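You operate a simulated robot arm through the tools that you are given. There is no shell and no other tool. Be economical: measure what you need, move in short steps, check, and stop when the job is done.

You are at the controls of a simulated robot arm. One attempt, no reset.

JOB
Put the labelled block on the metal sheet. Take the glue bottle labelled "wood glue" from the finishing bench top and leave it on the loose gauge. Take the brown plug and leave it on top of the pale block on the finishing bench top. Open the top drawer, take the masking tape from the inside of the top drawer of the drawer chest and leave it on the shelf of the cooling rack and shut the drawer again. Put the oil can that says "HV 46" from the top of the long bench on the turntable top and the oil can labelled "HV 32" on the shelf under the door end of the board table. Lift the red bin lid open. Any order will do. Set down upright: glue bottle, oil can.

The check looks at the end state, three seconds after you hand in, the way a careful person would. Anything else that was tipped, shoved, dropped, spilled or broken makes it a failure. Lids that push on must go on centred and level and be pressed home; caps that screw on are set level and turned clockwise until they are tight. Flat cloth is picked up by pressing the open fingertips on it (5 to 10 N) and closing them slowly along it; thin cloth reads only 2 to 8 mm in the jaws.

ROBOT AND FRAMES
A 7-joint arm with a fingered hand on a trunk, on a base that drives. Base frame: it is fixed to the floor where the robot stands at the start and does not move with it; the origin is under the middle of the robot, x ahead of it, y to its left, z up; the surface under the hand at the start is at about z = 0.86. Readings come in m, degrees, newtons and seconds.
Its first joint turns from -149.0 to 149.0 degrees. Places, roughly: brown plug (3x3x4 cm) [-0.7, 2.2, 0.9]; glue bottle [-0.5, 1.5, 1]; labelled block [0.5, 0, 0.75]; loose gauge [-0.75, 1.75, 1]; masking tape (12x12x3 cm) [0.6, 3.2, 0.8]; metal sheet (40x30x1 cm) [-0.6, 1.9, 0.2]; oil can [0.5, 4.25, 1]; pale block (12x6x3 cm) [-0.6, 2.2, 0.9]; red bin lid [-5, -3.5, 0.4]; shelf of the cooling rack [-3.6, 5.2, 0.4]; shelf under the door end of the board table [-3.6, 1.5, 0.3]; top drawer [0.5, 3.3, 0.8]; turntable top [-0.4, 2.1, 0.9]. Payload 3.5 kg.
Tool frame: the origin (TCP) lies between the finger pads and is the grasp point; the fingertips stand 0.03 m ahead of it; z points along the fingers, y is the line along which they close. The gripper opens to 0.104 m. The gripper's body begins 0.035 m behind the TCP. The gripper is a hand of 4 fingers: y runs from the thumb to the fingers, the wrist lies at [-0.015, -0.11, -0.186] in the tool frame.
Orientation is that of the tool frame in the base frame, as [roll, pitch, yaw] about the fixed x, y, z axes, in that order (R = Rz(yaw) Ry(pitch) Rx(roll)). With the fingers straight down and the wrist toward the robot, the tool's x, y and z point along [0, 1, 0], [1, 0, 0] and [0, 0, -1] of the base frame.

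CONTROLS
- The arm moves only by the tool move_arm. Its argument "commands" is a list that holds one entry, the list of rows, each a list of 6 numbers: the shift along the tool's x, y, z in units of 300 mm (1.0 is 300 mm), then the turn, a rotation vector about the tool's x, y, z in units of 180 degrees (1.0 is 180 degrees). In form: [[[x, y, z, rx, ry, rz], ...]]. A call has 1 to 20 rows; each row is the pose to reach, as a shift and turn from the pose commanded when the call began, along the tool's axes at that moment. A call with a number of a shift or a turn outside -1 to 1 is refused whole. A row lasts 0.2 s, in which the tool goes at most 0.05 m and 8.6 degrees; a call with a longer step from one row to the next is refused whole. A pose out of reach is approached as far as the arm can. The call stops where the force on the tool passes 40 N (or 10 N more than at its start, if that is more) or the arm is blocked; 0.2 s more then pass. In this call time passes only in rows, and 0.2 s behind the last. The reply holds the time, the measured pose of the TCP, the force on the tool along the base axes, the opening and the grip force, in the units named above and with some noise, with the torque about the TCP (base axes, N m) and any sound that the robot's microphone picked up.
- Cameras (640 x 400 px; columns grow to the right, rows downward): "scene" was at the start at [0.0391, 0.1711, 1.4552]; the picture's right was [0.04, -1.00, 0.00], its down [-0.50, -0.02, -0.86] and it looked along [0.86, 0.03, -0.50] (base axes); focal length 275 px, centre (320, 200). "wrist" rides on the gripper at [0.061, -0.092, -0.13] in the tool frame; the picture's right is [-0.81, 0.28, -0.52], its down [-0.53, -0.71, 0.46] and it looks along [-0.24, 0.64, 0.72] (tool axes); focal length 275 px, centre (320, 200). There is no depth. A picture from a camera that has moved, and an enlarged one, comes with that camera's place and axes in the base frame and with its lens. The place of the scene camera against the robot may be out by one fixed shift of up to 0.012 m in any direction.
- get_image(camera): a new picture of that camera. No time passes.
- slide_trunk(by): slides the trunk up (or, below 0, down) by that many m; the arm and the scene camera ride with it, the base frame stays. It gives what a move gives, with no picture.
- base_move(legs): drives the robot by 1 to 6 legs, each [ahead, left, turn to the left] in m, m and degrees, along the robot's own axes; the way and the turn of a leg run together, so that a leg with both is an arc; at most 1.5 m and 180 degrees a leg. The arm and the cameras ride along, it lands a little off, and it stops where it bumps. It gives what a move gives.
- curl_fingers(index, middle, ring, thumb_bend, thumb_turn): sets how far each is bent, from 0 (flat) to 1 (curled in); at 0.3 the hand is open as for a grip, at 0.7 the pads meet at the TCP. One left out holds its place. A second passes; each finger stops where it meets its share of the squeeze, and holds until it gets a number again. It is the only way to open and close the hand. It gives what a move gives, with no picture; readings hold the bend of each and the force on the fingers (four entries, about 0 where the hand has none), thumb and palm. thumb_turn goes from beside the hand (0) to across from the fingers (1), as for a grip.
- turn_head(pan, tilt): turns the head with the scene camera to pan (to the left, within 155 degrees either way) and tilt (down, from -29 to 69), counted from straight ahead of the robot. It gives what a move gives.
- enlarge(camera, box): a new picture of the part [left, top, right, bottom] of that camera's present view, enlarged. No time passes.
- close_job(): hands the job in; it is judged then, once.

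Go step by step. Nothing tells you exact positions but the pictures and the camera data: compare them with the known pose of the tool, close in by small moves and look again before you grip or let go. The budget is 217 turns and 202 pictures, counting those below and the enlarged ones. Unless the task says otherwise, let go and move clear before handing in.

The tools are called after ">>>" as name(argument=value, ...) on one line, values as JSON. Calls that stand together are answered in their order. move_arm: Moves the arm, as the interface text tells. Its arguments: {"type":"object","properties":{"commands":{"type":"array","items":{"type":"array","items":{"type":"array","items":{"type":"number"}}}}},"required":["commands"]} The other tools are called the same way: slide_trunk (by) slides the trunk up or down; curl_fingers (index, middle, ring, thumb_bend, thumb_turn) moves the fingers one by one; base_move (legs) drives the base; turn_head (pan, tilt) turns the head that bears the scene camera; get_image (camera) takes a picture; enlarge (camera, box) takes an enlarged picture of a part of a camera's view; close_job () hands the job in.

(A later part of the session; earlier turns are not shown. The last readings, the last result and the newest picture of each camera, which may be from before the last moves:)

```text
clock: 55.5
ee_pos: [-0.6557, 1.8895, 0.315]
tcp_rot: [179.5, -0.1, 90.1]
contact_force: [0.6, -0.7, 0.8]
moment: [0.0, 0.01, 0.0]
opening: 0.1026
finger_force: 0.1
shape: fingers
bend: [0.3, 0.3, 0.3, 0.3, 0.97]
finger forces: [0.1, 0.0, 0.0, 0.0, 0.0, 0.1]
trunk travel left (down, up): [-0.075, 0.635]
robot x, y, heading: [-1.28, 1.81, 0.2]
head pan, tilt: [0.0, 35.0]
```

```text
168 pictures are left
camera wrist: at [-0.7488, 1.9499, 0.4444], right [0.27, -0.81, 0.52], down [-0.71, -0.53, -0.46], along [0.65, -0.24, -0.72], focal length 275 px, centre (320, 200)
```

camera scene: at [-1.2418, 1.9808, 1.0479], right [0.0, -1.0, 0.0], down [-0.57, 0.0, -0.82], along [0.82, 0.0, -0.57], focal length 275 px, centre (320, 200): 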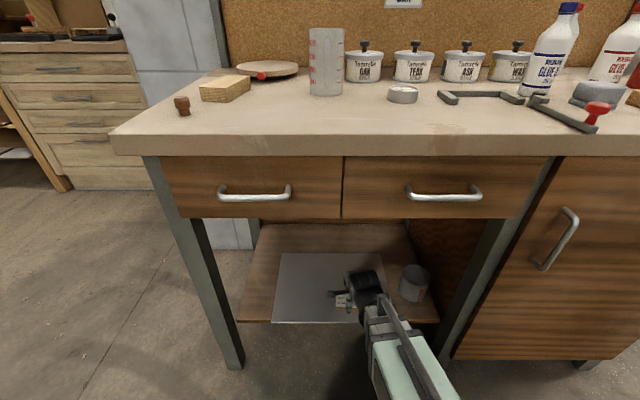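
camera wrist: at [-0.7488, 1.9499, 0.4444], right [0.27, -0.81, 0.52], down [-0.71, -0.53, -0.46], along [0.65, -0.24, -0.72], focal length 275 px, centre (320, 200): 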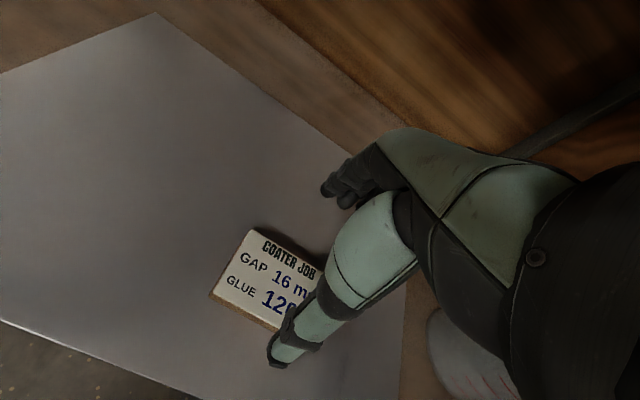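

The labelled block sits flat on the sheet. I back out and rise to the bench level, then read the bottle labels.

>>> base_move(legs=[[-0.45, 0, 0]])

>>> slide_trunk(by=0.4)

>>> move_arm(commands=[[[0, 0, -0.15, 0, 0, 0], [0, 0, -0.3, 0, 0, 0], [0, 0, -0.45, 0, 0, 0], [0, 0, -0.6, 0, 0, 0], [0, 0, -0.75, 0, 0, 0], [0, 0, -0.9, 0, 0, 0], [0, 0, -1.0, 0, 0, 0]]])

>>> move_arm(commands=[[[0, 0, -0.15, 0, 0, 0], [0, 0, -0.3, 0, 0, 0], [0, 0, -0.45, 0, 0, 0]]])

>>> turn_head(pan=-28, tilt=20)

>>> get_image(camera="scene")

```text
clock: 58.2
ee_pos: [-1.0986, 1.8895, 0.3143]
tcp_rot: [179.5, -0.1, 90.2]
contact_force: [0.7, -0.3, 0.5]
moment: [0.01, 0.0, -0.04]
opening: 0.1028
finger_force: 0.0
shape: fingers
bend: [0.3, 0.3, 0.3, 0.3, 0.97]
finger forces: [0.1, 0.0, 0.1, 0.1, 0.1, 0.1]
trunk travel left (down, up): [-0.075, 0.635]
robot x, y, heading: [-1.7257, 1.8132, 0.3]
head pan, tilt: [0.0, 35.0]
```

```text
clock: 62.0
ee_pos: [-1.1001, 1.8896, 0.7147]
tcp_rot: [179.5, -0.1, 90.1]
contact_force: [-0.5, -0.6, 0.9]
moment: [0.04, -0.02, 0.0]
opening: 0.1028
finger_force: 0.0
shape: fingers
bend: [0.3, 0.3, 0.3, 0.3, 0.97]
finger forces: [0.1, 0.1, 0.0, 0.0, 0.0, 0.1]
trunk travel left (down, up): [-0.475, 0.235]
robot x, y, heading: [-1.7243, 1.8157, 0.0]
head pan, tilt: [0.0, 35.0]
```

```text
clock: 63.6
ee_pos: [-1.1024, 1.8897, 1.0153]
tcp_rot: [179.6, 0.0, 90.1]
contact_force: [0.8, -0.5, 0.0]
moment: [-0.04, -0.01, 0.02]
opening: 0.103
finger_force: 0.0
shape: fingers
bend: [0.3, 0.3, 0.3, 0.3, 0.97]
finger forces: [0.1, 0.0, 0.1, 0.0, 0.0, 0.1]
trunk travel left (down, up): [-0.475, 0.235]
robot x, y, heading: [-1.7216, 1.8118, 0.4]
head pan, tilt: [0.0, 35.0]
```

```text
clock: 64.4
ee_pos: [-1.1031, 1.889, 1.151]
tcp_rot: [179.4, -0.2, 90.3]
contact_force: [-1.0, 0.6, -1.0]
moment: [0.0, -0.03, 0.03]
opening: 0.1029
finger_force: 0.0
shape: fingers
bend: [0.3, 0.3, 0.3, 0.3, 0.97]
finger forces: [0.0, 0.0, 0.0, 0.0, 0.0, 0.0]
trunk travel left (down, up): [-0.475, 0.235]
robot x, y, heading: [-1.7243, 1.8148, 0.0]
head pan, tilt: [0.0, 35.0]
```

```text
clock: 65.3
ee_pos: [-1.1026, 1.8891, 1.15]
tcp_rot: [179.5, 0.0, 90.2]
contact_force: [-0.4, -0.7, 1.0]
moment: [0.03, -0.04, 0.0]
opening: 0.1029
finger_force: 0.0
shape: fingers
bend: [0.3, 0.3, 0.3, 0.3, 0.97]
finger forces: [0.1, 0.0, 0.0, 0.1, 0.0, 0.1]
trunk travel left (down, up): [-0.475, 0.235]
robot x, y, heading: [-1.7202, 1.8095, 0.1]
head pan, tilt: [-28.0, 20.0]
```

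```text
167 pictures are left
camera scene: at [-1.6925, 1.9362, 1.4717], right [-0.47, -0.88, 0.0], down [-0.3, 0.16, -0.94], along [0.83, -0.44, -0.34], focal length 275 px, centre (320, 200)
```

scene: 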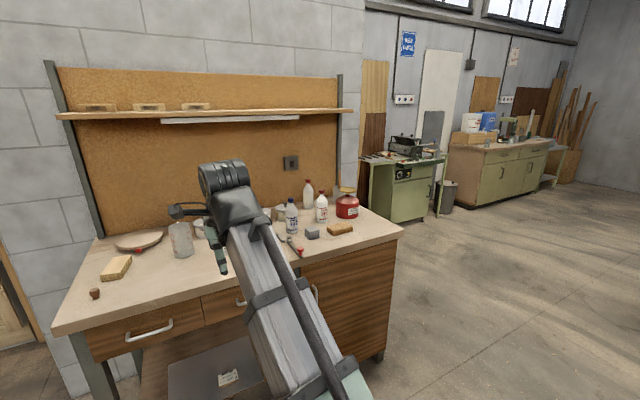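

>>> enlarge(camera="scene", box=[270, 170, 370, 240])

```text
5.71 times, centred on (320, 205) of scene
camera zoom: at [-1.6925, 1.9362, 1.4717], right [-0.47, -0.88, 0.0], down [-0.3, 0.16, -0.94], along [0.83, -0.44, -0.34], focal length 1571 px, centre (320, 171)
```

zoom: 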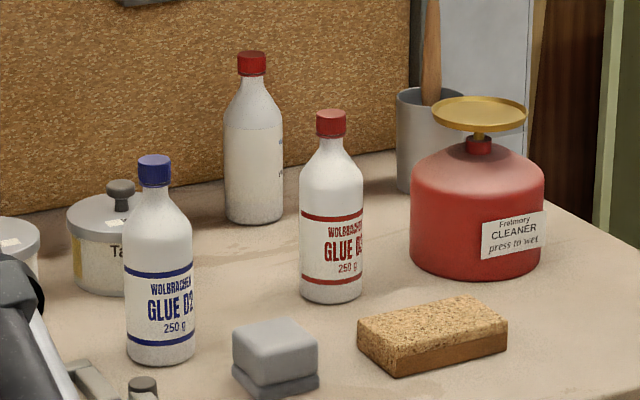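

Labels read "GLUE D2" (blue), "GLUE D…" (red), and a third bottle turned away. Before picking I need to see the other sides, so I drive around to the right end of the bench.

>>> base_move(legs=[[0, -1.5, 0], [0.95, -0.05, 0]])

>>> turn_head(pan=75, tilt=20)

>>> get_image(camera="scene")

```text
clock: 77.3
ee_pos: [-0.15, 0.3272, 1.1524]
tcp_rot: [179.5, -0.1, 89.5]
contact_force: [-0.3, 0.4, 0.7]
moment: [-0.02, -0.01, 0.01]
opening: 0.1026
finger_force: 0.0
shape: fingers
bend: [0.3, 0.3, 0.3, 0.3, 0.97]
finger forces: [0.0, 0.0, 0.0, 0.0, 0.0, 0.0]
trunk travel left (down, up): [-0.475, 0.235]
robot x, y, heading: [-0.7675, 0.259, -0.1]
head pan, tilt: [-28.0, 20.0]
```

```text
clock: 79.2
ee_pos: [-0.1497, 0.3271, 1.1509]
tcp_rot: [179.5, -0.1, 89.6]
contact_force: [0.8, 1.0, 0.1]
moment: [-0.02, -0.01, 0.0]
opening: 0.1028
finger_force: 0.1
shape: fingers
bend: [0.3, 0.3, 0.3, 0.3, 0.97]
finger forces: [0.0, 0.0, 0.0, 0.1, 0.0, 0.0]
trunk travel left (down, up): [-0.475, 0.235]
robot x, y, heading: [-0.7702, 0.2538, -0.3]
head pan, tilt: [75.0, 20.0]
```

```text
165 pictures are left
camera scene: at [-0.7954, 0.5141, 1.4718], right [0.96, -0.27, 0.0], down [-0.09, -0.33, -0.94], along [0.25, 0.91, -0.34], focal length 275 px, centre (320, 200)
```

scene: 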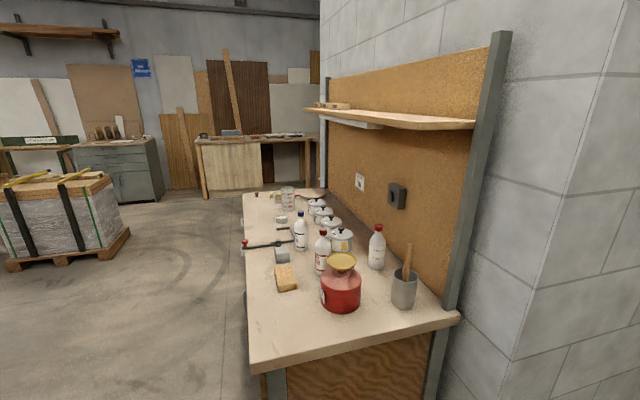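

>>> enlarge(camera="scene", box=[280, 200, 400, 300])

>>> enlarge(camera="scene", box=[355, 215, 405, 275])

>>> enlarge(camera="scene", box=[280, 205, 320, 255])

>>> enlarge(camera="scene", box=[305, 225, 345, 275])

```text
4.00 times, centred on (340, 250) of scene
camera zoom: at [-0.7954, 0.5141, 1.4718], right [0.96, -0.27, 0.0], down [-0.09, -0.33, -0.94], along [0.25, 0.91, -0.34], focal length 1100 px, centre (240, 0)
```

zoom: 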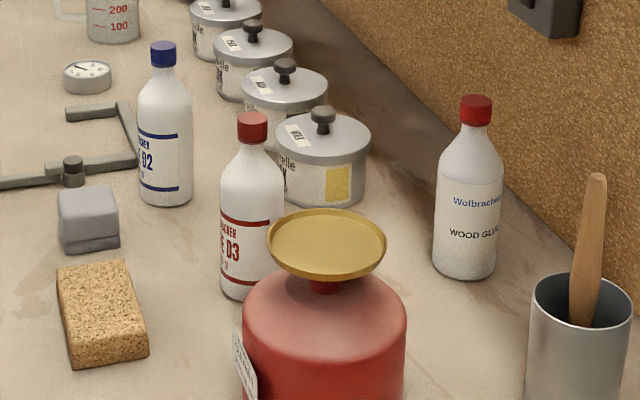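

```text
6.67 times, centred on (380, 245) of scene
camera zoom: at [-0.7954, 0.5141, 1.4718], right [0.96, -0.27, 0.0], down [-0.09, -0.33, -0.94], along [0.25, 0.91, -0.34], focal length 1833 px, centre (-80, -100)
```

zoom: 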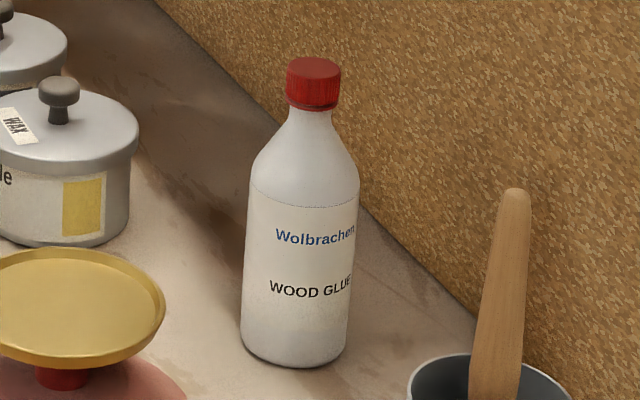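

```text
8.00 times, centred on (300, 230) of scene
camera zoom: at [-0.7954, 0.5141, 1.4718], right [0.96, -0.27, 0.0], down [-0.09, -0.33, -0.94], along [0.25, 0.91, -0.34], focal length 2199 px, centre (480, -40)
```

zoom: 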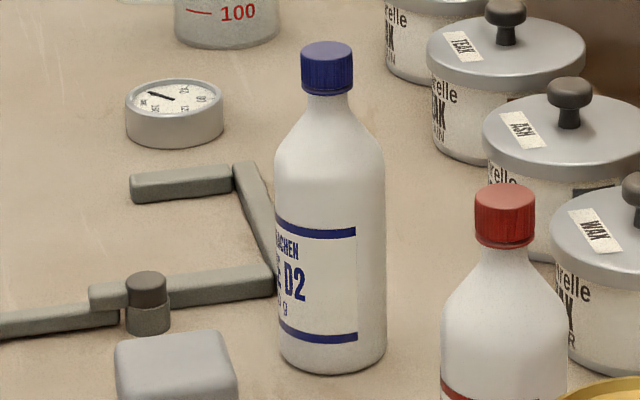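

```text
8.00 times, centred on (325, 250) of scene
camera zoom: at [-0.7954, 0.5141, 1.4718], right [0.96, -0.27, 0.0], down [-0.09, -0.33, -0.94], along [0.25, 0.91, -0.34], focal length 2199 px, centre (280, -200)
```

zoom: 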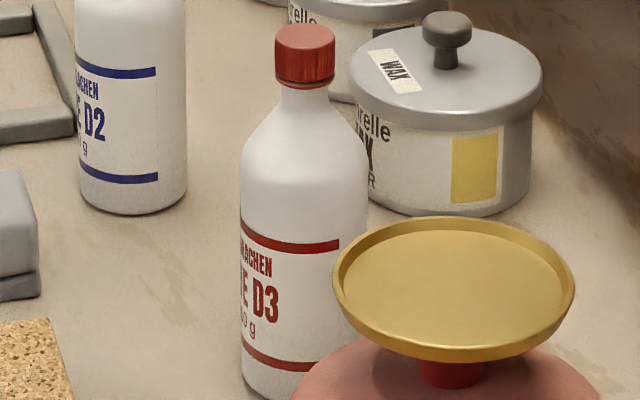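

The third bottle (red cap, near the cork wall) is the "WOOD GLUE", at about (−0.363, 1.304) on the bench top at z≈0.897, cap top ≈1.066. I drive back around to the front of the bench, aligned with it.

>>> base_move(legs=[[-0.9, 0, 0], [0, 0.95, 0], [0.3, 0, 0]])

>>> turn_head(pan=0, tilt=25)

>>> get_image(camera="scene")

>>> get_image(camera="wrist")

```text
clock: 90.2
ee_pos: [-0.7408, 1.2784, 1.1512]
tcp_rot: [179.5, 0.0, 88.7]
contact_force: [-0.4, -0.4, -0.7]
moment: [0.01, 0.0, -0.01]
opening: 0.1029
finger_force: 0.0
shape: fingers
bend: [0.3, 0.3, 0.3, 0.3, 0.97]
finger forces: [0.1, 0.0, 0.1, 0.0, 0.0, 0.0]
trunk travel left (down, up): [-0.475, 0.235]
robot x, y, heading: [-1.3651, 1.2145, -1.1]
head pan, tilt: [75.0, 20.0]
```

```text
clock: 91.6
ee_pos: [-0.7417, 1.2779, 1.151]
tcp_rot: [179.5, -0.1, 88.7]
contact_force: [-0.8, -0.5, 0.3]
moment: [0.04, -0.01, -0.01]
opening: 0.103
finger_force: 0.0
shape: fingers
bend: [0.3, 0.3, 0.3, 0.3, 0.97]
finger forces: [0.0, 0.0, 0.0, 0.1, 0.0, 0.0]
trunk travel left (down, up): [-0.475, 0.235]
robot x, y, heading: [-1.3625, 1.2196, -1.4]
head pan, tilt: [0.0, 25.0]
```

```text
160 pictures are left
camera scene: at [-1.3184, 1.3832, 1.4637], right [-0.02, -1.0, 0.0], down [-0.42, 0.01, -0.91], along [0.91, -0.02, -0.42], focal length 275 px, centre (320, 200)
```

scene: 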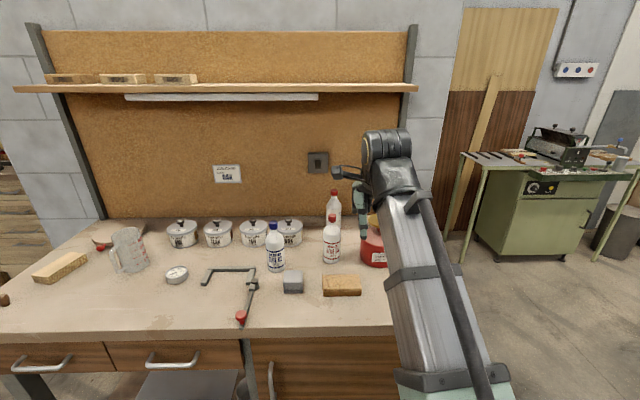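

```text
159 pictures are left
camera wrist: at [-0.8338, 1.3397, 1.2802], right [0.25, -0.82, 0.52], down [-0.72, -0.52, -0.46], along [0.65, -0.26, -0.72], focal length 275 px, centre (320, 200)
```

wrist: 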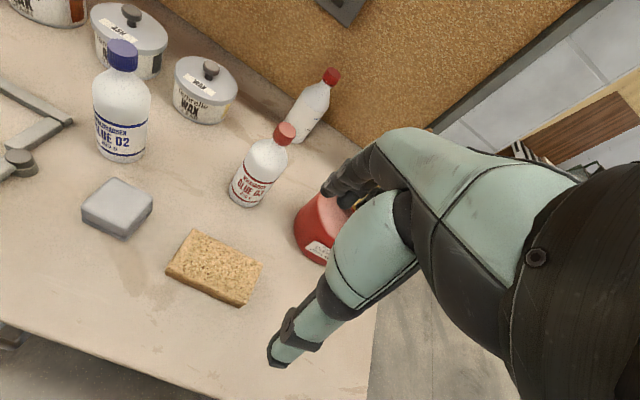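

Triangulation agrees: cap centre at (−0.363, 1.306, 1.05). I drive 0.1 m closer, then raise, turn the tool 45° (so knuckles clear the cork wall) and move above the cap.

>>> base_move(legs=[[0.1, 0, 1.4]])

>>> move_arm(commands=[[[0, 0, -0.1, 0, 0, -0.042], [0, 0, -0.17, 0, 0, -0.084], [0, 0, -0.17, 0, 0, -0.126], [0, 0, -0.17, 0, 0, -0.168], [0, 0, -0.17, 0, 0, -0.21], [0, 0, -0.17, 0, 0, -0.25]]])

```text
clock: 92.8
ee_pos: [-0.6432, 1.2914, 1.1504]
tcp_rot: [179.5, 0.0, 90.2]
contact_force: [-0.1, 0.2, -0.1]
moment: [-0.01, 0.05, -0.01]
opening: 0.1032
finger_force: 0.1
shape: fingers
bend: [0.3, 0.3, 0.3, 0.3, 0.97]
finger forces: [0.0, 0.1, 0.0, 0.1, 0.0, 0.2]
trunk travel left (down, up): [-0.475, 0.235]
robot x, y, heading: [-1.2632, 1.2209, 0.1]
head pan, tilt: [0.0, 25.0]
```

```text
clock: 94.2
ee_pos: [-0.645, 1.2911, 1.2023]
tcp_rot: [179.6, 0.3, 135.3]
contact_force: [-0.2, -0.7, -0.3]
moment: [0.0, 0.01, -0.02]
opening: 0.1029
finger_force: 0.1
shape: fingers
bend: [0.3, 0.3, 0.3, 0.3, 0.97]
finger forces: [0.1, 0.0, 0.0, 0.1, 0.0, 0.0]
trunk travel left (down, up): [-0.475, 0.235]
robot x, y, heading: [-1.2632, 1.2157, 0.1]
head pan, tilt: [0.0, 25.0]
```

>>> move_arm(commands=[[[-0.09, 0.1, 0, 0, 0, 0], [-0.18, 0.2, 0, 0, 0, 0], [-0.27, 0.3, 0, 0, 0, 0], [-0.36, 0.4, 0, 0, 0, 0], [-0.45, 0.5, 0, 0, 0, 0], [-0.54, 0.6, 0, 0, 0, 0], [-0.63, 0.7, 0, 0, 0, 0]]])

>>> get_image(camera="wrist")

>>> get_image(camera="scene")

```text
clock: 95.8
ee_pos: [-0.3796, 1.3081, 1.2027]
tcp_rot: [179.3, 0.5, 135.1]
contact_force: [-0.9, 0.4, 1.0]
moment: [0.01, 0.01, 0.02]
opening: 0.1026
finger_force: 0.0
shape: fingers
bend: [0.3, 0.3, 0.3, 0.3, 0.98]
finger forces: [0.0, 0.0, 0.0, 0.0, 0.0, 0.0]
out of reach, approached as far as the arm can: row 7
trunk travel left (down, up): [-0.475, 0.235]
robot x, y, heading: [-1.2671, 1.2097, 0.1]
head pan, tilt: [0.0, 25.0]
```

```text
158 pictures are left
camera wrist: at [-0.4894, 1.2842, 1.3315], right [0.76, -0.38, 0.53], down [-0.12, -0.88, -0.46], along [0.64, 0.29, -0.71], focal length 275 px, centre (320, 200)
```

wrist: 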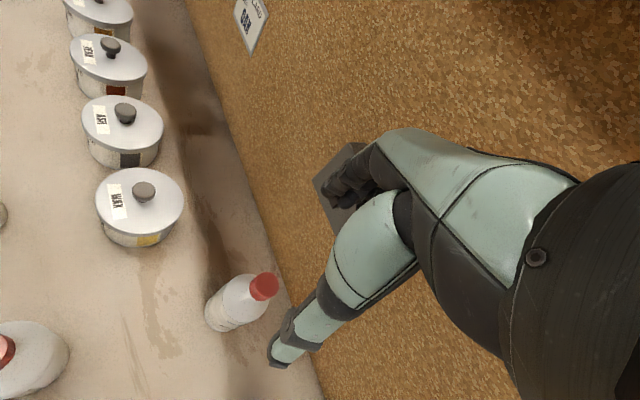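

```text
157 pictures are left
camera scene: at [-1.2316, 1.3827, 1.4633], right [0.0, -1.0, 0.0], down [-0.42, 0.0, -0.91], along [0.91, 0.0, -0.42], focal length 275 px, centre (320, 200)
```

scene: 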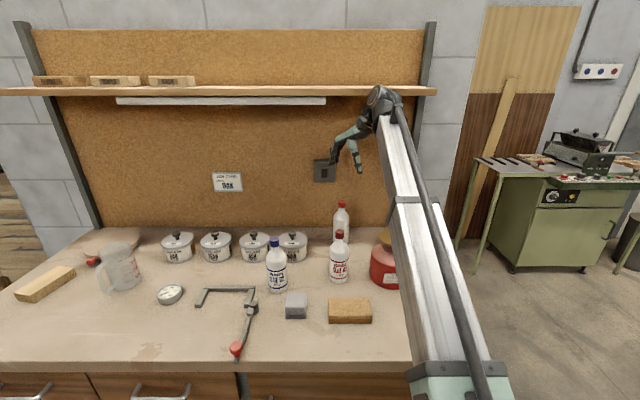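

The cap is at (−0.361, 1.308); I'm about 2 cm short because of height. I lower while shifting there, stopping just above the cap.

>>> move_arm(commands=[[[0, 0, 0.12, 0, 0, 0], [-0.02, 0.02, 0.2, 0, 0, 0], [-0.044, 0.044, 0.25, 0, 0, 0]]])

>>> get_image(camera="wrist")

>>> enlarge(camera="scene", box=[290, 130, 450, 300])

```text
clock: 96.6
ee_pos: [-0.3477, 1.3061, 1.1271]
tcp_rot: [179.5, 0.3, 135.1]
contact_force: [-0.1, -0.6, 0.1]
moment: [-0.01, -0.05, 0.04]
opening: 0.1029
finger_force: 0.0
shape: fingers
bend: [0.3, 0.3, 0.3, 0.3, 0.98]
finger forces: [0.1, 0.0, 0.1, 0.0, 0.1, 0.0]
trunk travel left (down, up): [-0.475, 0.235]
robot x, y, heading: [-1.2649, 1.216, 0.2]
head pan, tilt: [0.0, 25.0]
```

```text
156 pictures are left
camera wrist: at [-0.4589, 1.2848, 1.2559], right [0.76, -0.38, 0.52], down [-0.12, -0.88, -0.46], along [0.63, 0.29, -0.72], focal length 275 px, centre (320, 200)
```

wrist: 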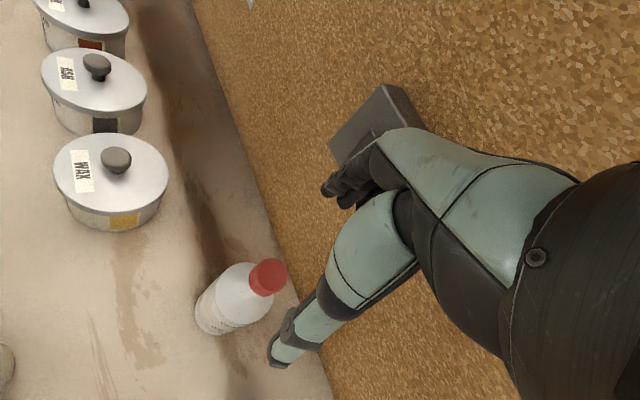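

```text
2.35 times, centred on (370, 215) of scene
camera zoom: at [-1.2234, 1.3834, 1.4638], right [0.0, -1.0, 0.0], down [-0.42, 0.0, -0.91], along [0.91, 0.0, -0.42], focal length 647 px, centre (202, 165)
```

zoom: 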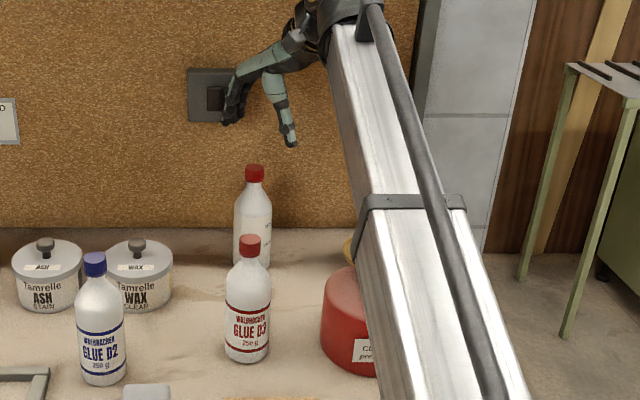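

Cap at (−0.361, 1.310). There's a switch box on the wall near the knuckles, so I turn the tool further (fingers toward +y) and centre over the cap.

>>> move_arm(commands=[[[0.04, -0.021, 0, 0, 0, 0], [0.04, -0.021, 0, 0, 0, -0.045], [0.04, -0.021, 0, 0, 0, -0.09], [0.04, -0.021, 0, 0, 0, -0.135], [0.04, -0.021, 0, 0, 0, -0.18], [0.04, -0.021, 0, 0, 0, -0.22]]])

>>> get_image(camera="wrist")

>>> enlarge(camera="scene", box=[290, 130, 450, 300])

```text
clock: 98.0
ee_pos: [-0.4013, 1.3124, 1.1113]
tcp_rot: [179.7, 0.4, 174.2]
contact_force: [18.9, -6.5, 7.6]
moment: [0.0, 3.2, 2.25]
opening: 0.1031
finger_force: 0.1
shape: fingers
bend: [0.3, 0.3, 0.3, 0.3, 0.98]
finger forces: [0.1, 0.1, 0.0, 0.0, 0.0, 0.1]
out of reach, approached as far as the arm can: row 4, 5, 6
trunk travel left (down, up): [-0.475, 0.235]
robot x, y, heading: [-1.2635, 1.22, -0.2]
head pan, tilt: [0.0, 25.0]
stopped in row 6: the force on the tool passed its limit at 57 N (the readings are from after the stop); the commanded pose is now the measured one
```

```text
154 pictures are left
camera wrist: at [-0.4724, 1.2265, 1.2405], right [0.83, 0.19, 0.53], down [0.46, -0.76, -0.45], along [0.31, 0.62, -0.72], focal length 275 px, centre (320, 200)
```

wrist: 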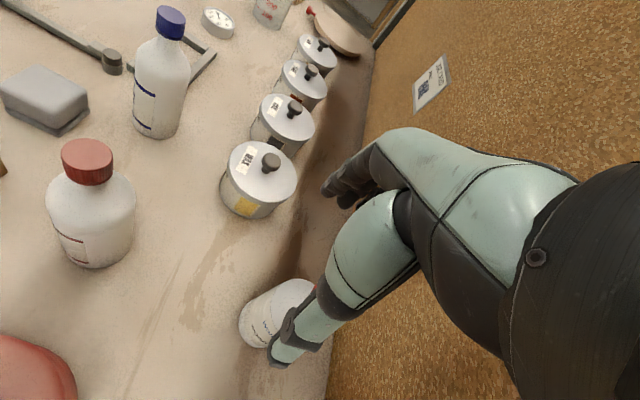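

```text
2.35 times, centred on (370, 215) of scene
camera zoom: at [-1.2234, 1.3834, 1.4637], right [0.0, -1.0, 0.0], down [-0.42, 0.0, -0.91], along [0.91, 0.0, -0.42], focal length 647 px, centre (202, 165)
```

zoom: 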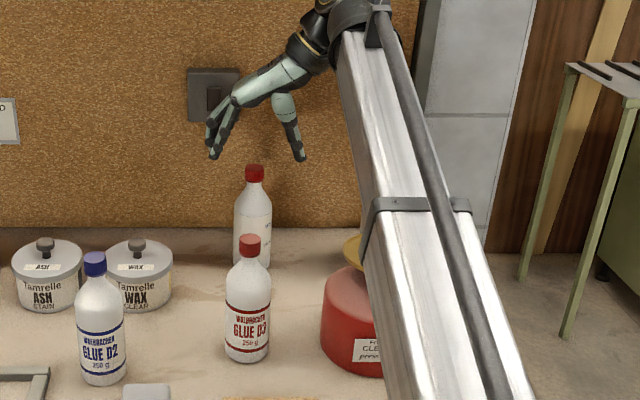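

The wrist pressed the wall when turned that far. I retreat off the wall and up, then plan an approach from the left with fingers pointing toward (+x, −y), away from the switch box.

>>> move_arm(commands=[[[0.08, 0, 0, 0, 0, 0], [0.16, 0, -0.1, 0, 0, 0], [0.25, 0, -0.2, 0, 0, 0.045], [0.35, 0, -0.3, 0, 0, 0.09], [0.45, 0, -0.3, 0, 0, 0.135], [0.5, 0, -0.3, 0, 0, 0.18], [0.5, 0, -0.3, 0, 0, 0.225], [0.5, 0, -0.3, 0, 0, 0.27], [0.5, 0, -0.3, 0, 0, 0.315], [0.5, 0, -0.3, 0, 0, 0.36], [0.5, 0, -0.3, 0, 0, 0.405], [0.5, 0, -0.3, 0, 0, 0.45], [0.5, 0, -0.3, 0, 0, 0.495], [0.5, 0, -0.3, 0, 0, 0.54], [0.5, 0, -0.3, 0, 0, 0.585], [0.5, 0, -0.3, 0, 0, 0.63]]])

>>> get_image(camera="scene")

```text
clock: 98.5
ee_pos: [-0.4204, 1.3145, 1.112]
tcp_rot: [179.7, 0.7, 174.2]
contact_force: [22.5, -1.7, 9.5]
moment: [-0.81, 3.98, 2.31]
opening: 0.103
finger_force: 0.1
shape: fingers
bend: [0.3, 0.3, 0.3, 0.3, 0.98]
finger forces: [0.1, 0.0, 0.0, 0.1, 0.1, 0.0]
trunk travel left (down, up): [-0.475, 0.235]
robot x, y, heading: [-1.2625, 1.2159, 0.3]
head pan, tilt: [0.0, 25.0]
stopped in row 2: the force on the tool passed its limit at 48 N (the readings are from after the stop); the commanded pose is now the measured one
```

```text
152 pictures are left
camera scene: at [-1.2229, 1.3833, 1.4637], right [0.0, -1.0, 0.0], down [-0.42, 0.0, -0.91], along [0.91, 0.0, -0.42], focal length 275 px, centre (320, 200)
```

scene: 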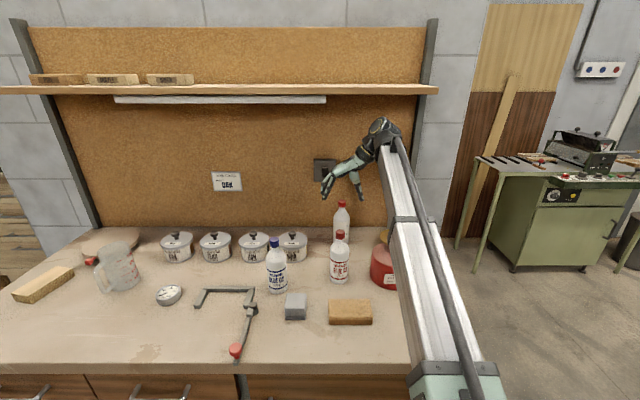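

The resistance seems to be from the hand against my own forearm at this extreme twist. I rotate back first while rising slightly.

>>> move_arm(commands=[[[0, 0, -0.02, 0, 0, 0.02], [0, 0, -0.04, 0, 0, 0.05], [0, 0, -0.06, 0, 0, 0.09], [0, 0, -0.08, 0, 0, 0.13], [0, 0, -0.1, 0, 0, 0.17]]])

```text
clock: 98.8
ee_pos: [-0.4194, 1.3146, 1.1128]
tcp_rot: [179.7, 0.8, 173.8]
contact_force: [11.3, 6.8, 1.8]
moment: [-1.06, 1.72, 0.54]
opening: 0.103
finger_force: 0.0
shape: fingers
bend: [0.3, 0.3, 0.3, 0.3, 0.98]
finger forces: [0.1, 0.0, 0.1, 0.0, 0.0, 0.0]
trunk travel left (down, up): [-0.475, 0.235]
robot x, y, heading: [-1.2637, 1.2181, 0.1]
head pan, tilt: [0.0, 25.0]
stopped in row 1: the force on the tool passed its limit at 56 N (the readings are from after the stop); the commanded pose is now the measured one
```

>>> move_arm(commands=[[[0, 0, 0, 0, 0, 0.01], [0, 0, 0, 0, 0, 0.02], [0, 0, 0, 0, 0, 0.03], [0, 0, 0, 0, 0, 0.05], [0, 0, 0, 0, 0, 0.07], [0, 0, 0, 0, 0, 0.1]]])

>>> enlarge(camera="scene", box=[290, 80, 450, 280])

```text
clock: 100.2
ee_pos: [-0.4202, 1.3134, 1.1119]
tcp_rot: [179.5, 0.7, 155.7]
contact_force: [-0.2, 0.4, -0.1]
moment: [0.03, 0.0, 0.02]
opening: 0.103
finger_force: 0.1
shape: fingers
bend: [0.3, 0.3, 0.3, 0.3, 0.98]
finger forces: [0.0, 0.1, 0.0, 0.1, 0.1, 0.0]
trunk travel left (down, up): [-0.475, 0.235]
robot x, y, heading: [-1.2649, 1.2137, 0.0]
head pan, tilt: [0.0, 25.0]
```

```text
2.00 times, centred on (370, 180) of scene
camera zoom: at [-1.2234, 1.3834, 1.4637], right [0.0, -1.0, 0.0], down [-0.42, 0.0, -0.91], along [0.91, 0.0, -0.42], focal length 550 px, centre (220, 240)
```

zoom: 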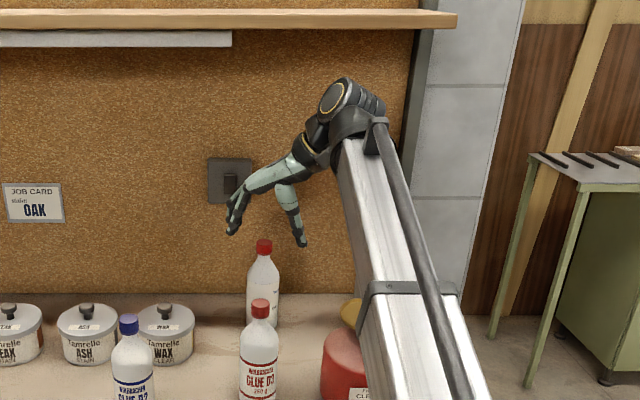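

Free again; it was self-contact. I rise a little and turn the tool the other way to yaw ≈60° (fingers toward +x, −y), clear of the switch box.

>>> move_arm(commands=[[[0, 0, -0.08, 0, 0, 0.0], [0, 0, -0.16, 0, 0, 0.0], [0, 0, -0.16, 0, 0, 0.045], [0, 0, -0.16, 0, 0, 0.09], [0, 0, -0.16, 0, 0, 0.135], [0, 0, -0.16, 0, 0, 0.18], [0, 0, -0.16, 0, 0, 0.225], [0, 0, -0.16, 0, 0, 0.27], [0, 0, -0.16, 0, 0, 0.315], [0, 0, -0.16, 0, 0, 0.36], [0, 0, -0.16, 0, 0, 0.405], [0, 0, -0.16, 0, 0, 0.45], [0, 0, -0.16, 0, 0, 0.495], [0, 0, -0.16, 0, 0, 0.53]]])

>>> get_image(camera="wrist")

```text
clock: 103.2
ee_pos: [-0.4197, 1.3148, 1.1602]
tcp_rot: [179.3, -0.4, 60.3]
contact_force: [-0.3, -0.4, 0.4]
moment: [-0.03, 0.01, -0.02]
opening: 0.1031
finger_force: 0.1
shape: fingers
bend: [0.3, 0.3, 0.3, 0.3, 0.98]
finger forces: [0.1, 0.0, 0.0, 0.1, 0.1, 0.0]
trunk travel left (down, up): [-0.475, 0.235]
robot x, y, heading: [-1.2611, 1.2163, 0.3]
head pan, tilt: [0.0, 25.0]
```

```text
150 pictures are left
camera wrist: at [-0.4725, 1.4122, 1.2903], right [-0.17, -0.84, 0.51], down [-0.88, -0.11, -0.47], along [0.45, -0.53, -0.72], focal length 275 px, centre (320, 200)
```

wrist: 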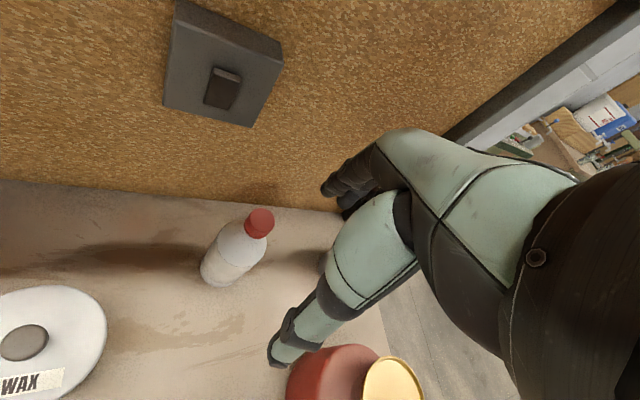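

The cap lies 6 cm further in. I shift over it and descend to just above, then check.

>>> move_arm(commands=[[[0.045, 0.085, 0.05, 0, 0, 0], [0.091, 0.171, 0.1, 0, 0, 0], [0.091, 0.171, 0.15, 0, 0, 0]]])

>>> get_image(camera="wrist")

>>> enlarge(camera="scene", box=[290, 80, 450, 280])

```text
clock: 104.0
ee_pos: [-0.3612, 1.3127, 1.1161]
tcp_rot: [179.3, -0.5, 60.4]
contact_force: [-0.2, -0.6, 0.5]
moment: [-0.04, 0.03, 0.0]
opening: 0.1032
finger_force: 0.0
shape: fingers
bend: [0.3, 0.3, 0.3, 0.3, 0.98]
finger forces: [0.0, 0.0, 0.0, 0.0, 0.1, 0.0]
trunk travel left (down, up): [-0.475, 0.235]
robot x, y, heading: [-1.2613, 1.2161, 0.0]
head pan, tilt: [0.0, 25.0]
```

```text
149 pictures are left
camera wrist: at [-0.4133, 1.4103, 1.2454], right [-0.17, -0.84, 0.51], down [-0.88, -0.11, -0.47], along [0.45, -0.53, -0.72], focal length 275 px, centre (320, 200)
```

wrist: 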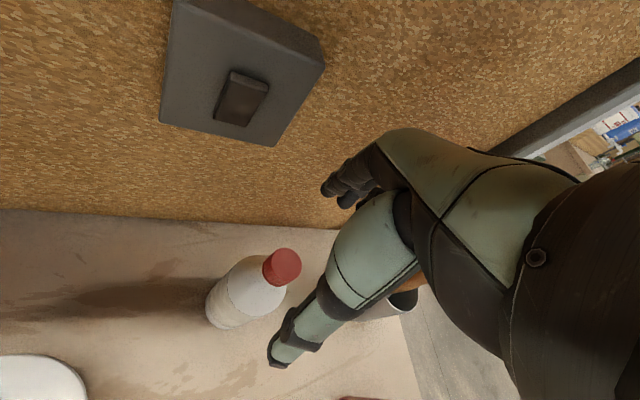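

```text
2.00 times, centred on (370, 180) of scene
camera zoom: at [-1.2233, 1.3834, 1.4637], right [0.0, -1.0, 0.0], down [-0.42, 0.0, -0.91], along [0.91, 0.0, -0.42], focal length 550 px, centre (220, 240)
```

zoom: 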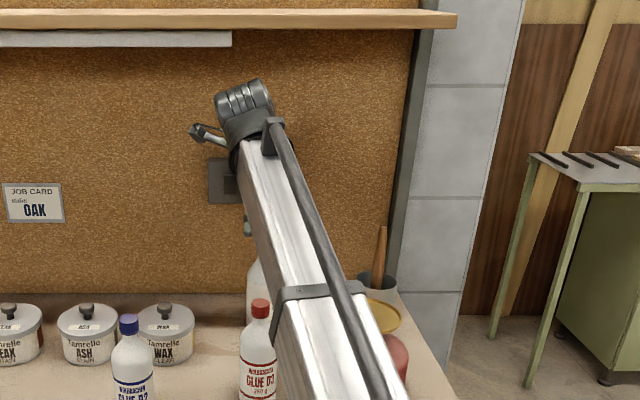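

Aligned within a few mm. I descend to the cap.

>>> move_arm(commands=[[[0.008, 0.003, 0.08, 0, 0, 0], [0.008, 0.003, 0.15, 0, 0, 0], [0.008, 0.003, 0.2, 0, 0, 0], [0.008, 0.003, 0.23, 0, 0, 0]]])

>>> get_image(camera="wrist")

```text
clock: 105.0
ee_pos: [-0.3595, 1.3142, 1.048]
tcp_rot: [179.4, -0.5, 60.5]
contact_force: [-0.1, -0.1, 0.5]
moment: [0.01, 0.01, 0.03]
opening: 0.1027
finger_force: 0.1
shape: fingers
bend: [0.3, 0.3, 0.3, 0.3, 0.98]
finger forces: [0.0, 0.0, 0.1, 0.0, 0.0, 0.0]
trunk travel left (down, up): [-0.475, 0.235]
robot x, y, heading: [-1.2608, 1.2155, -0.0]
head pan, tilt: [0.0, 25.0]
```

```text
147 pictures are left
camera wrist: at [-0.4112, 1.4122, 1.1769], right [-0.17, -0.84, 0.51], down [-0.88, -0.11, -0.47], along [0.45, -0.53, -0.72], focal length 275 px, centre (320, 200)
```

wrist: 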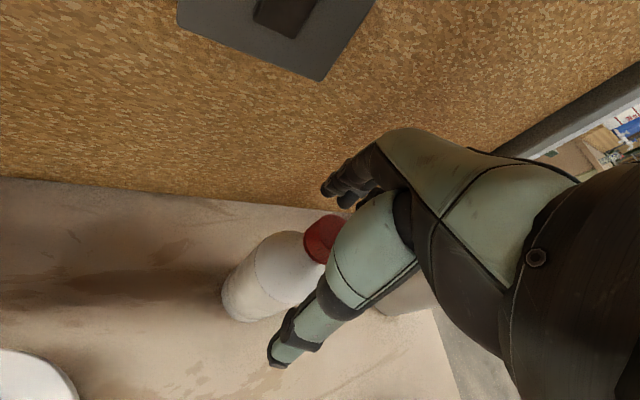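

Fingers straddle the cap. I close gradually.

>>> curl_fingers(index=0.52, middle=0.52, ring=0.52, thumb_bend=0.52)

>>> curl_fingers(index=0.58, middle=0.58, ring=0.58, thumb_bend=0.58)

>>> get_image(camera="wrist")

```text
clock: 106.0
ee_pos: [-0.3596, 1.3153, 1.0468]
tcp_rot: [179.3, -0.5, 60.4]
contact_force: [-0.7, -0.8, 0.6]
moment: [0.02, 0.0, -0.01]
opening: 0.0475
finger_force: 0.1
shape: fingers
bend: [0.52, 0.52, 0.52, 0.52, 0.98]
finger forces: [0.0, 0.0, 0.0, 0.1, 0.0, 0.0]
trunk travel left (down, up): [-0.475, 0.235]
robot x, y, heading: [-1.2656, 1.2141, 0.3]
head pan, tilt: [0.0, 25.0]
```

```text
clock: 107.0
ee_pos: [-0.3582, 1.3145, 1.0484]
tcp_rot: [179.4, -0.5, 60.5]
contact_force: [-0.3, 0.9, 0.2]
moment: [0.02, -0.04, -0.03]
opening: 0.0344
finger_force: 0.0
shape: fingers
bend: [0.57, 0.57, 0.57, 0.57, 0.98]
finger forces: [0.1, 0.0, 0.0, 0.0, 0.1, 0.0]
trunk travel left (down, up): [-0.475, 0.235]
robot x, y, heading: [-1.2632, 1.216, 0.2]
head pan, tilt: [0.0, 25.0]
```

```text
146 pictures are left
camera wrist: at [-0.4111, 1.4122, 1.1771], right [-0.17, -0.84, 0.51], down [-0.88, -0.11, -0.47], along [0.45, -0.53, -0.72], focal length 275 px, centre (320, 200)
```

wrist: 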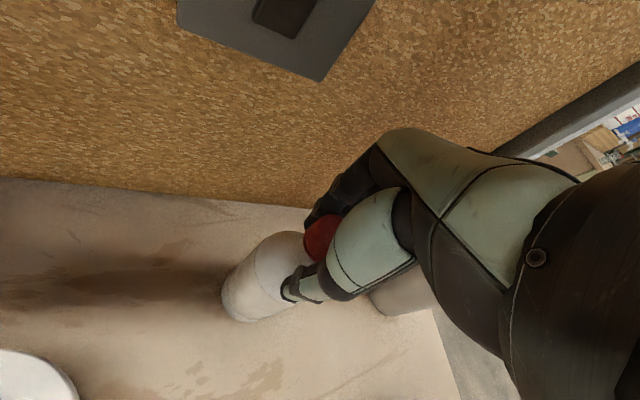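

>>> curl_fingers(index=0.61, middle=0.61, ring=0.61, thumb_bend=0.61)

>>> curl_fingers(index=0.68, middle=0.68, ring=0.68, thumb_bend=0.66)

>>> get_image(camera="wrist")

```text
clock: 108.0
ee_pos: [-0.3597, 1.3143, 1.0471]
tcp_rot: [179.5, -0.4, 60.4]
contact_force: [0.6, 0.4, 0.0]
moment: [0.01, -0.02, 0.0]
opening: 0.0246
finger_force: 0.2
shape: fingers
bend: [0.6, 0.61, 0.61, 0.61, 0.98]
finger forces: [0.6, 0.0, 0.0, 0.0, 0.1, 0.0]
trunk travel left (down, up): [-0.475, 0.235]
robot x, y, heading: [-1.2648, 1.2158, 0.0]
head pan, tilt: [0.0, 25.0]
```

```text
clock: 109.0
ee_pos: [-0.359, 1.3151, 1.0475]
tcp_rot: [179.4, -0.5, 60.3]
contact_force: [0.3, -0.9, 0.5]
moment: [-0.06, -0.03, 0.0]
opening: 0.0173
finger_force: 4.0
shape: fingers
bend: [0.64, 0.66, 0.68, 0.63, 0.97]
finger forces: [2.3, 2.4, 0.0, 0.0, 3.4, 0.1]
trunk travel left (down, up): [-0.475, 0.235]
robot x, y, heading: [-1.2633, 1.2183, 0.5]
head pan, tilt: [0.0, 25.0]
```

```text
145 pictures are left
camera wrist: at [-0.4111, 1.4121, 1.1771], right [-0.17, -0.84, 0.51], down [-0.88, -0.11, -0.47], along [0.45, -0.53, -0.72], focal length 275 px, centre (320, 200)
```

wrist: 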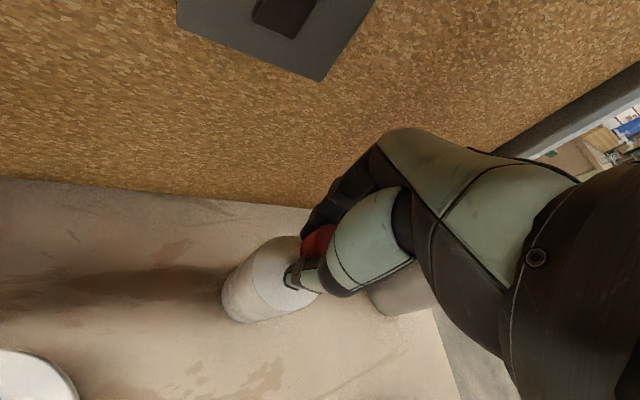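

Index, middle and thumb hold the cap; I squeeze firmer and lift a little.

>>> curl_fingers(index=0.76, middle=0.78, ring=0.68, thumb_bend=0.74)

>>> move_arm(commands=[[[0, 0, -0.02, 0, 0, 0], [0, 0, -0.05, 0, 0, 0], [0, 0, -0.1, 0, 0, 0]]])

>>> get_image(camera="wrist")

```text
clock: 110.0
ee_pos: [-0.3596, 1.3148, 1.0468]
tcp_rot: [179.3, -0.5, 60.4]
contact_force: [-1.4, 0.3, -0.2]
moment: [-0.01, 0.03, -0.04]
opening: 0.0143
finger_force: 15.2
shape: fingers
bend: [0.72, 0.72, 0.68, 0.65, 0.95]
finger forces: [7.2, 8.8, 0.0, 0.0, 14.0, 0.0]
trunk travel left (down, up): [-0.475, 0.235]
robot x, y, heading: [-1.264, 1.2162, -0.1]
head pan, tilt: [0.0, 25.0]
```

```text
clock: 110.8
ee_pos: [-0.3591, 1.3147, 1.0783]
tcp_rot: [179.3, -0.5, 60.4]
contact_force: [-0.3, -0.7, -2.9]
moment: [-0.04, 0.05, 0.02]
opening: 0.0142
finger_force: 15.2
shape: fingers
bend: [0.72, 0.72, 0.68, 0.65, 0.95]
finger forces: [7.3, 8.9, 0.0, 0.1, 14.1, 0.0]
trunk travel left (down, up): [-0.475, 0.235]
robot x, y, heading: [-1.2668, 1.2199, 0.1]
head pan, tilt: [0.0, 25.0]
```

```text
144 pictures are left
camera wrist: at [-0.4113, 1.4119, 1.2071], right [-0.17, -0.84, 0.51], down [-0.88, -0.11, -0.47], along [0.45, -0.53, -0.72], focal length 275 px, centre (320, 200)
```

wrist: 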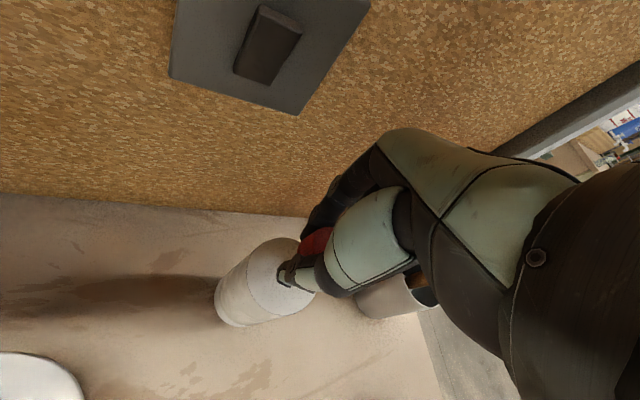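

Lifted cleanly. I pull 7 cm away from the wall (staying clear of neighbours), then raise with the trunk.

>>> move_arm(commands=[[[0, 0, -0.07, 0, 0, 0], [-0.058, -0.1, -0.14, 0, 0, 0], [-0.117, -0.202, -0.14, 0, 0, 0]]])

>>> slide_trunk(by=0.17)

>>> base_move(legs=[[-0.05, 0.25, 0]])

>>> get_image(camera="scene")

>>> get_image(camera="wrist")

```text
clock: 111.5
ee_pos: [-0.4296, 1.3129, 1.1189]
tcp_rot: [179.5, -0.5, 60.6]
contact_force: [0.0, 0.2, -3.5]
moment: [0.05, -0.01, -0.02]
opening: 0.014
finger_force: 15.1
shape: fingers
bend: [0.72, 0.72, 0.68, 0.65, 0.95]
finger forces: [7.9, 8.5, 0.1, 0.0, 14.2, 0.1]
trunk travel left (down, up): [-0.475, 0.235]
robot x, y, heading: [-1.2636, 1.2136, 0.1]
head pan, tilt: [0.0, 25.0]
```

```text
clock: 113.5
ee_pos: [-0.4309, 1.3134, 1.288]
tcp_rot: [179.4, -0.5, 60.4]
contact_force: [0.0, 0.3, -2.8]
moment: [0.01, -0.02, 0.02]
opening: 0.0142
finger_force: 15.4
shape: fingers
bend: [0.72, 0.72, 0.68, 0.65, 0.95]
finger forces: [7.9, 8.8, 0.0, 0.1, 14.1, 0.0]
trunk travel left (down, up): [-0.645, 0.065]
robot x, y, heading: [-1.2633, 1.2193, 0.2]
head pan, tilt: [0.0, 25.0]
```

```text
clock: 115.3
ee_pos: [-0.4795, 1.5617, 1.2881]
tcp_rot: [179.3, -0.5, 60.4]
contact_force: [0.1, 0.5, -2.4]
moment: [-0.02, -0.02, -0.01]
opening: 0.0139
finger_force: 15.2
shape: fingers
bend: [0.72, 0.72, 0.68, 0.65, 0.95]
finger forces: [7.8, 8.8, 0.0, 0.1, 14.0, 0.1]
trunk travel left (down, up): [-0.645, 0.065]
robot x, y, heading: [-1.3116, 1.4651, 0.1]
head pan, tilt: [0.0, 25.0]
```

```text
143 pictures are left
camera scene: at [-1.2737, 1.6323, 1.6335], right [0.0, -1.0, 0.0], down [-0.42, 0.0, -0.91], along [0.91, 0.0, -0.42], focal length 275 px, centre (320, 200)
```

scene: 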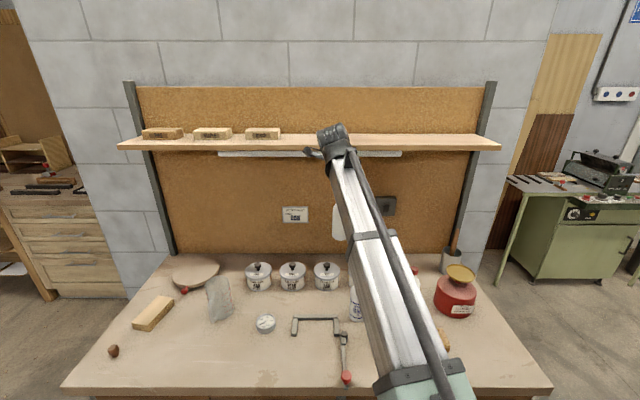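

```text
142 pictures are left
camera wrist: at [-0.5325, 1.6597, 1.4179], right [-0.17, -0.84, 0.51], down [-0.88, -0.11, -0.47], along [0.45, -0.53, -0.72], focal length 275 px, centre (320, 200)
```

wrist: 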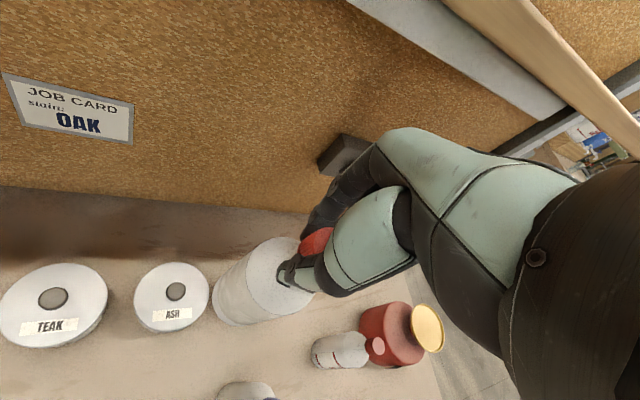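

The bottle hangs straight. The gauge is at about (−0.645, 1.807), its top at z≈0.912. I drive so the bottle comes near it, then measure again.

>>> base_move(legs=[[-0.166, 0.245, 0]])

>>> turn_head(pan=0, tilt=45)

>>> get_image(camera="scene")

>>> get_image(camera="wrist")

```text
clock: 117.3
ee_pos: [-0.6468, 1.807, 1.2883]
tcp_rot: [179.3, -0.6, 60.5]
contact_force: [0.1, 1.0, -2.8]
moment: [-0.03, -0.01, -0.03]
opening: 0.0139
finger_force: 15.7
shape: fingers
bend: [0.72, 0.72, 0.68, 0.65, 0.95]
finger forces: [7.9, 8.8, 0.0, 0.0, 13.9, 0.0]
trunk travel left (down, up): [-0.645, 0.065]
robot x, y, heading: [-1.4795, 1.7059, 0.2]
head pan, tilt: [0.0, 25.0]
```

```text
clock: 118.2
ee_pos: [-0.6471, 1.808, 1.289]
tcp_rot: [179.3, -0.5, 60.5]
contact_force: [0.2, -0.1, -3.3]
moment: [-0.02, -0.01, -0.02]
opening: 0.0142
finger_force: 16.0
shape: fingers
bend: [0.72, 0.72, 0.68, 0.65, 0.95]
finger forces: [8.0, 8.9, 0.0, 0.0, 14.1, 0.1]
trunk travel left (down, up): [-0.645, 0.065]
robot x, y, heading: [-1.4804, 1.7067, 0.6]
head pan, tilt: [0.0, 45.0]
```

```text
141 pictures are left
camera scene: at [-1.4508, 1.8758, 1.6031], right [0.0, -1.0, 0.0], down [-0.71, 0.0, -0.71], along [0.71, 0.0, -0.71], focal length 275 px, centre (320, 200)
```

scene: 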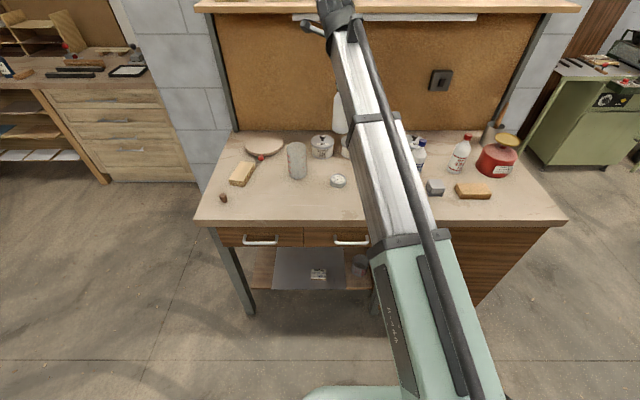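

```text
140 pictures are left
camera wrist: at [-0.6988, 1.9038, 1.4179], right [-0.17, -0.84, 0.51], down [-0.88, -0.11, -0.47], along [0.45, -0.53, -0.72], focal length 275 px, centre (320, 200)
```

wrist: 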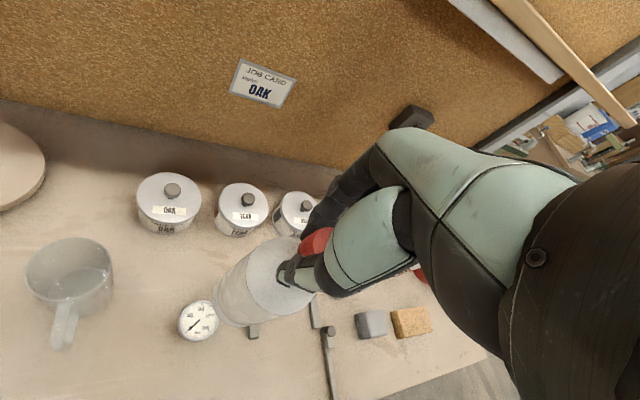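

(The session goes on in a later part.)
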